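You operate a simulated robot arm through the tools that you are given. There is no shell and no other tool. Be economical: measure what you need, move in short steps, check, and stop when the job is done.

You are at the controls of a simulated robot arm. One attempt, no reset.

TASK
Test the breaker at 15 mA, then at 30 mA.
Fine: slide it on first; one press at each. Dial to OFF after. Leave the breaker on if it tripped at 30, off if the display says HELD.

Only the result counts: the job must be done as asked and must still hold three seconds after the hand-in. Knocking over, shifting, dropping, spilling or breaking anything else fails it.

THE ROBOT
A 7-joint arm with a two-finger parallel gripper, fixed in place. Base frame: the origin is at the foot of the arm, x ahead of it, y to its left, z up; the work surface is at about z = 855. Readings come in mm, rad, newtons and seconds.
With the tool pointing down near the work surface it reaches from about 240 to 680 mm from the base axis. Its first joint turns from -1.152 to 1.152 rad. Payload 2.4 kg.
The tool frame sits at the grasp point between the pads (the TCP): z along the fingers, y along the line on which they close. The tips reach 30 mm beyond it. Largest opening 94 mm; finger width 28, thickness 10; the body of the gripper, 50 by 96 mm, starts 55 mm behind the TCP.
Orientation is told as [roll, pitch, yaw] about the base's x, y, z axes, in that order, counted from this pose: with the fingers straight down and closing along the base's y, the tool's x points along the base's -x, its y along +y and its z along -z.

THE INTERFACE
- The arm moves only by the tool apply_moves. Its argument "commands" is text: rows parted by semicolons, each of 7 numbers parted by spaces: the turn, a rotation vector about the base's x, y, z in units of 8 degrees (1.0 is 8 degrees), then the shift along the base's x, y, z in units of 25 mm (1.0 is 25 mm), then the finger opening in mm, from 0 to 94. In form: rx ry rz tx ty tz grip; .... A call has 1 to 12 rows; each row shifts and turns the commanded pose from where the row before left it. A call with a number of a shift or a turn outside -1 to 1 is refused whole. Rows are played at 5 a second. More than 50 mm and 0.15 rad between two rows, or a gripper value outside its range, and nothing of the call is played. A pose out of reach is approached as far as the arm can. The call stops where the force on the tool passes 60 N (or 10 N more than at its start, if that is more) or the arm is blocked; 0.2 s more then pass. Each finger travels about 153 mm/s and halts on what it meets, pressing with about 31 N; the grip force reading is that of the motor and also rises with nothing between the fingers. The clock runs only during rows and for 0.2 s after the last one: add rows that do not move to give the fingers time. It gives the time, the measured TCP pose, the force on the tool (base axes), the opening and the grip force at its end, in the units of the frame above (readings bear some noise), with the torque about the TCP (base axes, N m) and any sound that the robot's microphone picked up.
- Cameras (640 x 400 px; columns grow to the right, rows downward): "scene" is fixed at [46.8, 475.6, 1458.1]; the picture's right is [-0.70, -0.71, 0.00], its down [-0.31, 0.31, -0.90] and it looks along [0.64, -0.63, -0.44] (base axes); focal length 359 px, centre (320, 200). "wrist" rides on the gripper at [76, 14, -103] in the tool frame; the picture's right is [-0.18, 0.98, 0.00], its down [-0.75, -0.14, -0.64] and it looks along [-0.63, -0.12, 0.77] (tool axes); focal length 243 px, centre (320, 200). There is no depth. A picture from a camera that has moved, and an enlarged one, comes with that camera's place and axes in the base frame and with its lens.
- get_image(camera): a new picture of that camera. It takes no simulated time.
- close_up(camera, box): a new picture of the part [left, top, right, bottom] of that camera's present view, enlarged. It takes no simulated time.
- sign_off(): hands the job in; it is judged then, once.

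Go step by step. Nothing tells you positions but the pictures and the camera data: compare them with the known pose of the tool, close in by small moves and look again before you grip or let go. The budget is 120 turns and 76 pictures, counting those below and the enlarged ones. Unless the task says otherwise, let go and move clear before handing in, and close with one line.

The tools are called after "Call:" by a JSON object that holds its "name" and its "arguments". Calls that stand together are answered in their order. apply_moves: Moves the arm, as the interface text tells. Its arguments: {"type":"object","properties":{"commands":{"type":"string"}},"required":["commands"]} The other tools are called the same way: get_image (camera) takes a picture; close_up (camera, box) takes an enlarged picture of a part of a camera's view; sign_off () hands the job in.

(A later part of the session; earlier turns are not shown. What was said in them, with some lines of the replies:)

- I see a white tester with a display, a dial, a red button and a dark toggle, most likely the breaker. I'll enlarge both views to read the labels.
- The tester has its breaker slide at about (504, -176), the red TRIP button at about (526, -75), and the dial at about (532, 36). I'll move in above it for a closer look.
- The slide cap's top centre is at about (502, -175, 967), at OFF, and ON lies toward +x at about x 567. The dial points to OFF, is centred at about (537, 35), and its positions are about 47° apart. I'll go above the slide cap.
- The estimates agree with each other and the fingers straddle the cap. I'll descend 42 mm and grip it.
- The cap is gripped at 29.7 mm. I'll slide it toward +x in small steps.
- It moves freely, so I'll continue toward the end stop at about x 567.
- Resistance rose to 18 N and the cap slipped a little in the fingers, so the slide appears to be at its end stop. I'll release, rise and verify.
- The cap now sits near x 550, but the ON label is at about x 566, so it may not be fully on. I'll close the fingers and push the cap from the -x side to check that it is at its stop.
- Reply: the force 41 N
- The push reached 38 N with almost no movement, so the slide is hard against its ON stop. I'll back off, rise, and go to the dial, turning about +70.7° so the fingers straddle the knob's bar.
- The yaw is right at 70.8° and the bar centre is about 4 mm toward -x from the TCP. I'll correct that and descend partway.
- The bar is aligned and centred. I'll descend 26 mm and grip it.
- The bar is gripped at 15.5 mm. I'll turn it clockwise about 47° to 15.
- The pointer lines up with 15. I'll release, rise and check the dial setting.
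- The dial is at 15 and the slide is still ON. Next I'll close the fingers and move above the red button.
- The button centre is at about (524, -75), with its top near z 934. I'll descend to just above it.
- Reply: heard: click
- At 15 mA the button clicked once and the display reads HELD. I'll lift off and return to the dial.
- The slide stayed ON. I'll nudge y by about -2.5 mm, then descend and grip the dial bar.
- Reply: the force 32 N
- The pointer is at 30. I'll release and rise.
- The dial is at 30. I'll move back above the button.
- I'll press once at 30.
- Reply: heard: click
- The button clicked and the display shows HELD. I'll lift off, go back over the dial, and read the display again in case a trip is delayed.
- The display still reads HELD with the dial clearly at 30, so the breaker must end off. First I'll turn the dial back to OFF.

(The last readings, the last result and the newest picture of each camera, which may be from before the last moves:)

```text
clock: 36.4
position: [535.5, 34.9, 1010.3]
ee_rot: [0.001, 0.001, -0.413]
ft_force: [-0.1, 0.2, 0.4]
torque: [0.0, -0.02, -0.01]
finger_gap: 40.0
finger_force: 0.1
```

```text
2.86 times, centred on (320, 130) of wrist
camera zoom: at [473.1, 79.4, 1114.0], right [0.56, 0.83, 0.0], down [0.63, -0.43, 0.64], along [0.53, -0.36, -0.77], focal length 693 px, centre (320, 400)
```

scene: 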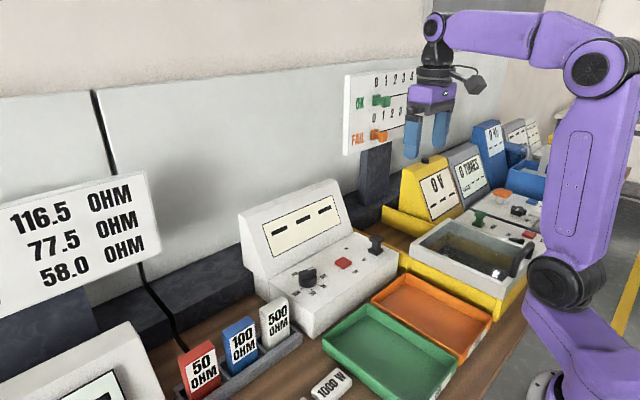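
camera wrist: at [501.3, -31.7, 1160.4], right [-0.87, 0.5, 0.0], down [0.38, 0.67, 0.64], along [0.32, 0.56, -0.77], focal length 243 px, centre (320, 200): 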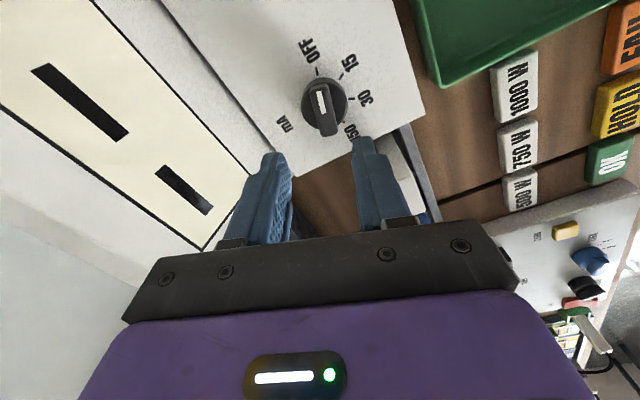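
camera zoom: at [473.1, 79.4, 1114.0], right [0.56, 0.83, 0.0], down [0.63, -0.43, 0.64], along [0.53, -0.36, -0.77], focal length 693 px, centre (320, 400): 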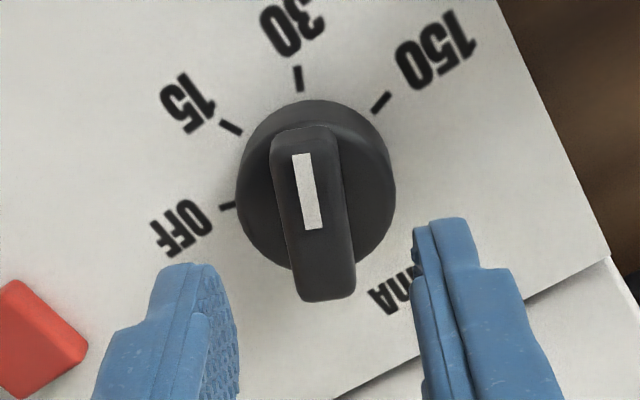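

Aligned. I'll descend 34 mm and grip.

Call:
{"name": "apply_moves", "arguments": {"commands": "0 0 0 0 0 -0.7 40; 0 0 0 0 0 -0.66 40; 0 0 0 0 0 0 40; 0 0 0 0 0 0 5; 0 0 0 0 0 0 5"}}

Call:
{"name": "apply_moves", "arguments": {"commands": "0 0 0.9 0 0 0 5; 0 0 1 0 0 0 5; 0 0 1 0 0 0 5; 0 0 1 0 0 0 5; 0 0 1 0 0 0 5; 0 0 1 0 0 0 5; 0 0 1 0 0 0 5; 0 0 1 0 0 0 5; 0 0 1 0 0 0 5; 0 0 1 0 0 0 5; 0 0 1 0 0 0 5; 0 0 0.9 0 0 0 5"}}

Call:
{"name": "close_up", "arguments": {"camera": "wrist", "box": [220, 80, 420, 220]}}

```text
clock: 37.6
position: [535.4, 34.7, 976.0]
ee_rot: [-0.002, 0.0, -0.415]
ft_force: [-1.8, -3.8, -3.5]
torque: [-0.24, -0.49, -0.05]
finger_gap: 15.6
finger_force: 44.9
```

```text
clock: 40.2
position: [535.1, 36.5, 975.9]
ee_rot: [0.002, 0.002, 1.236]
ft_force: [-15.6, 1.2, -1.4]
torque: [-1.37, 0.62, -0.02]
finger_gap: 15.9
finger_force: 45.3
```

```text
2.86 times, centred on (320, 150) of wrist
camera zoom: at [497.9, -31.0, 1080.4], right [-0.87, 0.49, 0.0], down [0.38, 0.67, 0.64], along [0.32, 0.56, -0.77], focal length 693 px, centre (320, 343)
```

zoom: 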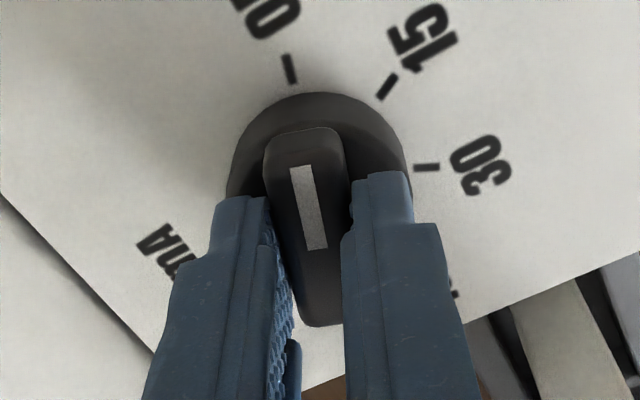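

The dial is back at OFF. I'll release, rise, and check.

Call:
{"name": "apply_moves", "arguments": {"commands": "0 0 0 0 0 0 40; 0 0 0 0 0 0 40; 0 0 0 0 0 0.9 40; 0 0 0 0 0 0.9 40; 0 0 0 0 0 0.9 40; 0 0 0 0 0 0.3 40; 0 0 0 0 0 0 40"}}

Call:
{"name": "close_up", "arguments": {"camera": "wrist", "box": [220, 40, 420, 180]}}

Call:
{"name": "close_up", "arguments": {"camera": "scene", "box": [230, 170, 410, 340]}}

```text
clock: 41.8
position: [537.9, 35.2, 1051.5]
ee_rot: [0.0, 0.0, 1.234]
ft_force: [-0.4, -0.2, -0.2]
torque: [-0.04, 0.01, 0.0]
finger_gap: 39.8
finger_force: 0.1
```

```text
2.86 times, centred on (320, 110) of wrist
camera zoom: at [498.1, -31.4, 1156.1], right [-0.87, 0.5, 0.0], down [0.38, 0.66, 0.64], along [0.32, 0.56, -0.77], focal length 693 px, centre (320, 457)
```

zoom: 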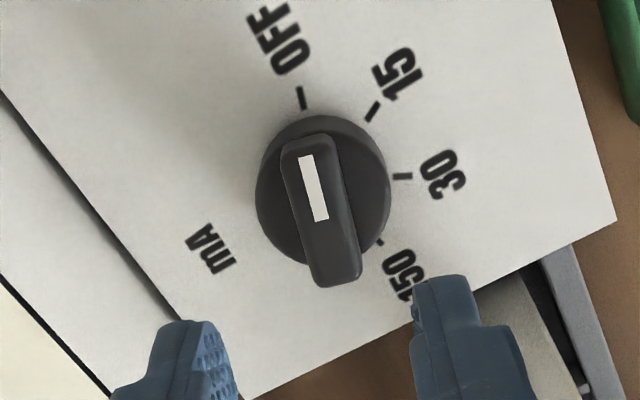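

```text
2.35 times, centred on (320, 255) of scene
camera zoom: at [46.8, 475.6, 1458.1], right [-0.7, -0.71, 0.0], down [-0.31, 0.31, -0.9], along [0.64, -0.63, -0.44], focal length 845 px, centre (320, 71)
```

zoom: 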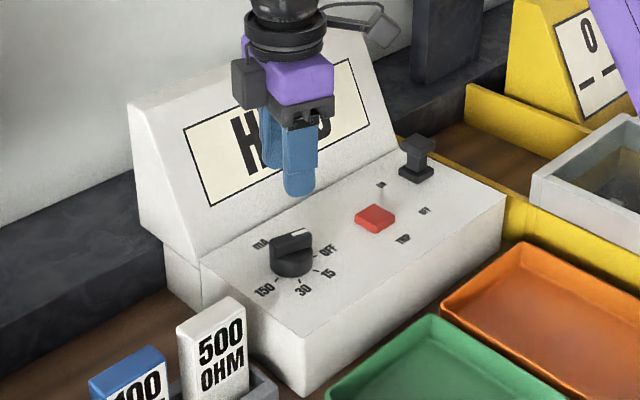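

The dial is at OFF. Now I'll go back to the slide at about (550, -175), turning the tool straight again.

Call:
{"name": "apply_moves", "arguments": {"commands": "0 0 -1 0.06 -0.935 0 52; 0 0 -1 0.06 -0.935 0 52; 0 0 -1 0.06 -0.935 0 52; 0 0 -1 0.06 -0.935 0 52; 0 0 -1 0.06 -0.935 0 52; 0 0 -1 0.06 -0.935 0 52; 0 0 -1 0.06 -0.935 0 52; 0 0 -1 0.06 -0.935 0 52; 0 0 -0.84 0.06 -0.935 0 52; 0 0 0 0 0 -0.9 52; 0 0 0 0 0 0 52"}}

Call:
{"name": "get_image", "arguments": {"camera": "wrist"}}

Call:
{"name": "close_up", "arguments": {"camera": "scene", "box": [300, 165, 420, 265]}}

```text
clock: 44.2
position: [549.6, -175.2, 1031.5]
ee_rot: [0.0, 0.002, -0.002]
ft_force: [-0.4, 0.6, 0.8]
torque: [-0.03, 0.01, -0.02]
finger_gap: 52.0
finger_force: 0.1
```

```text
29 pictures are left
camera wrist: at [474.7, -159.7, 1134.4], right [0.18, 0.98, 0.0], down [0.75, -0.14, 0.64], along [0.63, -0.12, -0.77], focal length 243 px, centre (320, 200)
```

wrist: 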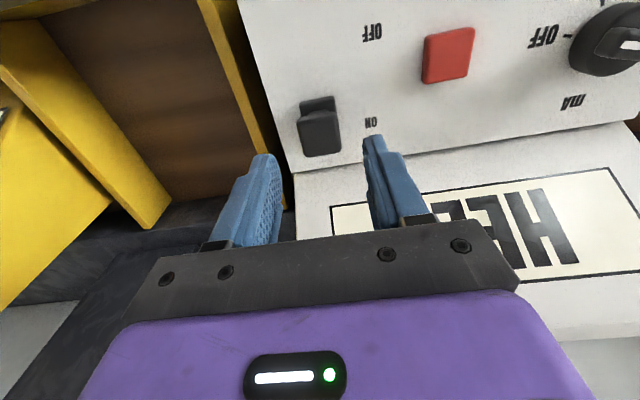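

```text
4.00 times, centred on (360, 215) of scene
camera zoom: at [46.8, 475.6, 1458.1], right [-0.7, -0.71, 0.0], down [-0.31, 0.31, -0.9], along [0.64, -0.63, -0.44], focal length 1437 px, centre (160, 140)
```

zoom: 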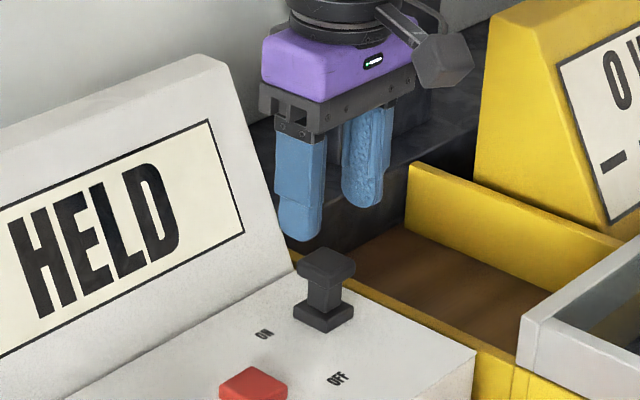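

The fingers are centred over the cap. I'll descend 51 mm, grip, and slide back toward -x.

Call:
{"name": "apply_moves", "arguments": {"commands": "0 0 0 0 0 -0.9 52; 0 0 0 0 0 -0.9 52; 0 0 0 0 0 -0.25 52; 0 0 0 0 0 0 52; 0 0 0 0 0 0 20; 0 0 0 0 0 0 20"}}

Call:
{"name": "apply_moves", "arguments": {"commands": "0 0 0 -0.3 0 0 20; 0 0 0 -0.3 0 0 20; 0 0 0 -0.3 0 0 20; 0 0 0 -0.3 0 0 20; 0 0 0 -0.3 0 0 20; 0 0 0 -0.3 0 0 20; 0 0 0 -0.1 0 0 20; 0 0 0 -0.08 0 0 20"}}

Call:
{"name": "close_up", "arguments": {"camera": "scene", "box": [320, 165, 440, 265]}}

```text
clock: 45.6
position: [550.3, -174.7, 978.4]
ee_rot: [0.0, 0.0, 0.002]
ft_force: [-1.1, 0.1, -2.2]
torque: [-0.06, -0.62, 0.04]
finger_gap: 29.7
finger_force: 45.3
```

```text
clock: 47.4
position: [498.5, -175.8, 978.6]
ee_rot: [-0.001, 0.003, 0.0]
ft_force: [4.8, 0.2, -20.6]
torque: [-0.1, -0.53, 0.0]
finger_gap: 29.6
finger_force: 45.2
```

```text
4.00 times, centred on (380, 215) of scene
camera zoom: at [47.2, 475.4, 1458.2], right [-0.7, -0.71, 0.0], down [-0.31, 0.31, -0.9], along [0.64, -0.63, -0.44], focal length 1437 px, centre (80, 140)
```

zoom: 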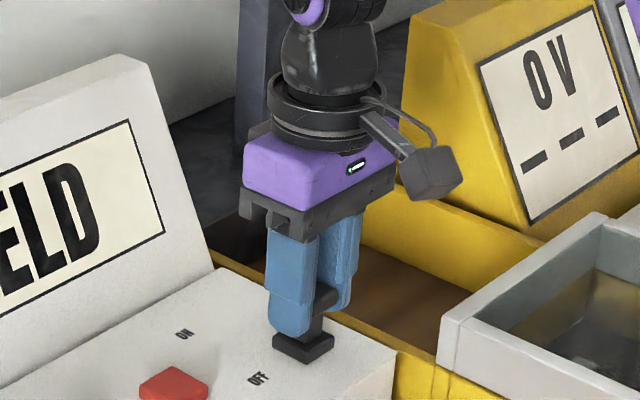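

The slide is back at its original OFF position. I'll release, rise clear, and check everything.

Call:
{"name": "apply_moves", "arguments": {"commands": "0 0 0 0 0 0 52; 0 0 0 0 0 0 52; 0 0 0 0 0 0.8 52; 0 0 0 0 0 0.9 52; 0 0 0 0 0 0.9 52; 0 0 0 -0.2 0 0.9 52; 0 0 0 -0.2 0 0.9 52; 0 0 0 -0.2 0 0.9 52; 0 0 0 0 0 0 52"}}

Call:
{"name": "close_up", "arguments": {"camera": "scene", "box": [230, 170, 410, 340]}}

Call:
{"name": "close_up", "arguments": {"camera": "scene", "box": [320, 215, 400, 265]}}

Call:
{"name": "get_image", "arguments": {"camera": "scene"}}

```text
clock: 49.4
position: [485.1, -173.3, 1111.5]
ee_rot: [0.001, 0.0, 0.0]
ft_force: [0.0, 0.3, 0.6]
torque: [0.04, 0.0, -0.01]
finger_gap: 51.8
finger_force: 0.1
```

```text
2.35 times, centred on (320, 255) of scene
camera zoom: at [46.8, 475.6, 1458.1], right [-0.7, -0.71, 0.0], down [-0.31, 0.31, -0.9], along [0.64, -0.63, -0.44], focal length 845 px, centre (320, 71)
```

zoom: 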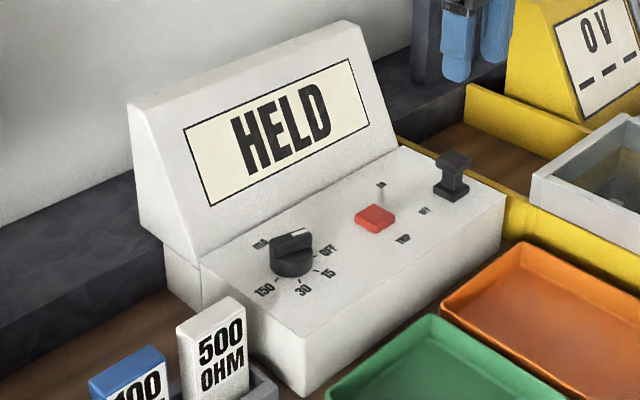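

```text
8.00 times, centred on (360, 240) of scene
camera zoom: at [46.8, 475.6, 1458.1], right [-0.7, -0.71, 0.0], down [-0.31, 0.31, -0.9], along [0.64, -0.63, -0.44], focal length 2874 px, centre (0, -120)
```

zoom: 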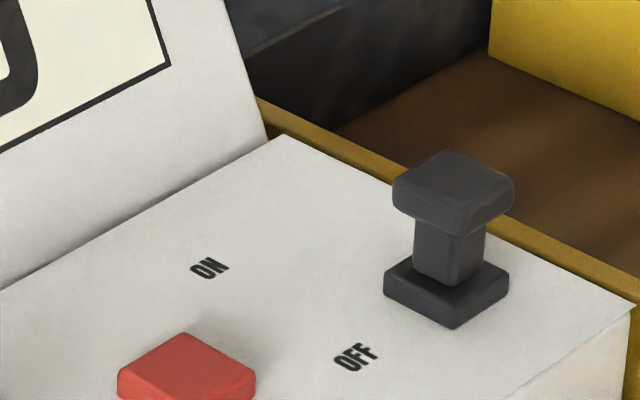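

```text
24 pictures are left
```

scene: 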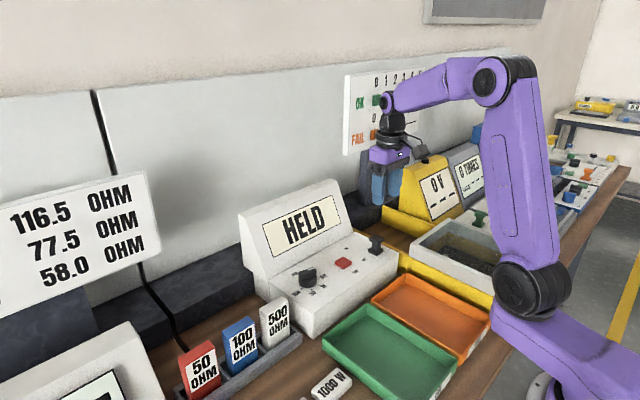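

The slide is exactly where it started at OFF, the dial is at OFF, the display reads HELD, and nothing else has moved. I'm handing the job in.

Call:
{"name": "sign_off", "arguments": {}}

```text
The job is handed in.
```

I tested the breaker once at 15 mA and once at 30 mA; the display read HELD both times, so the dial is at OFF and the breaker is left off.
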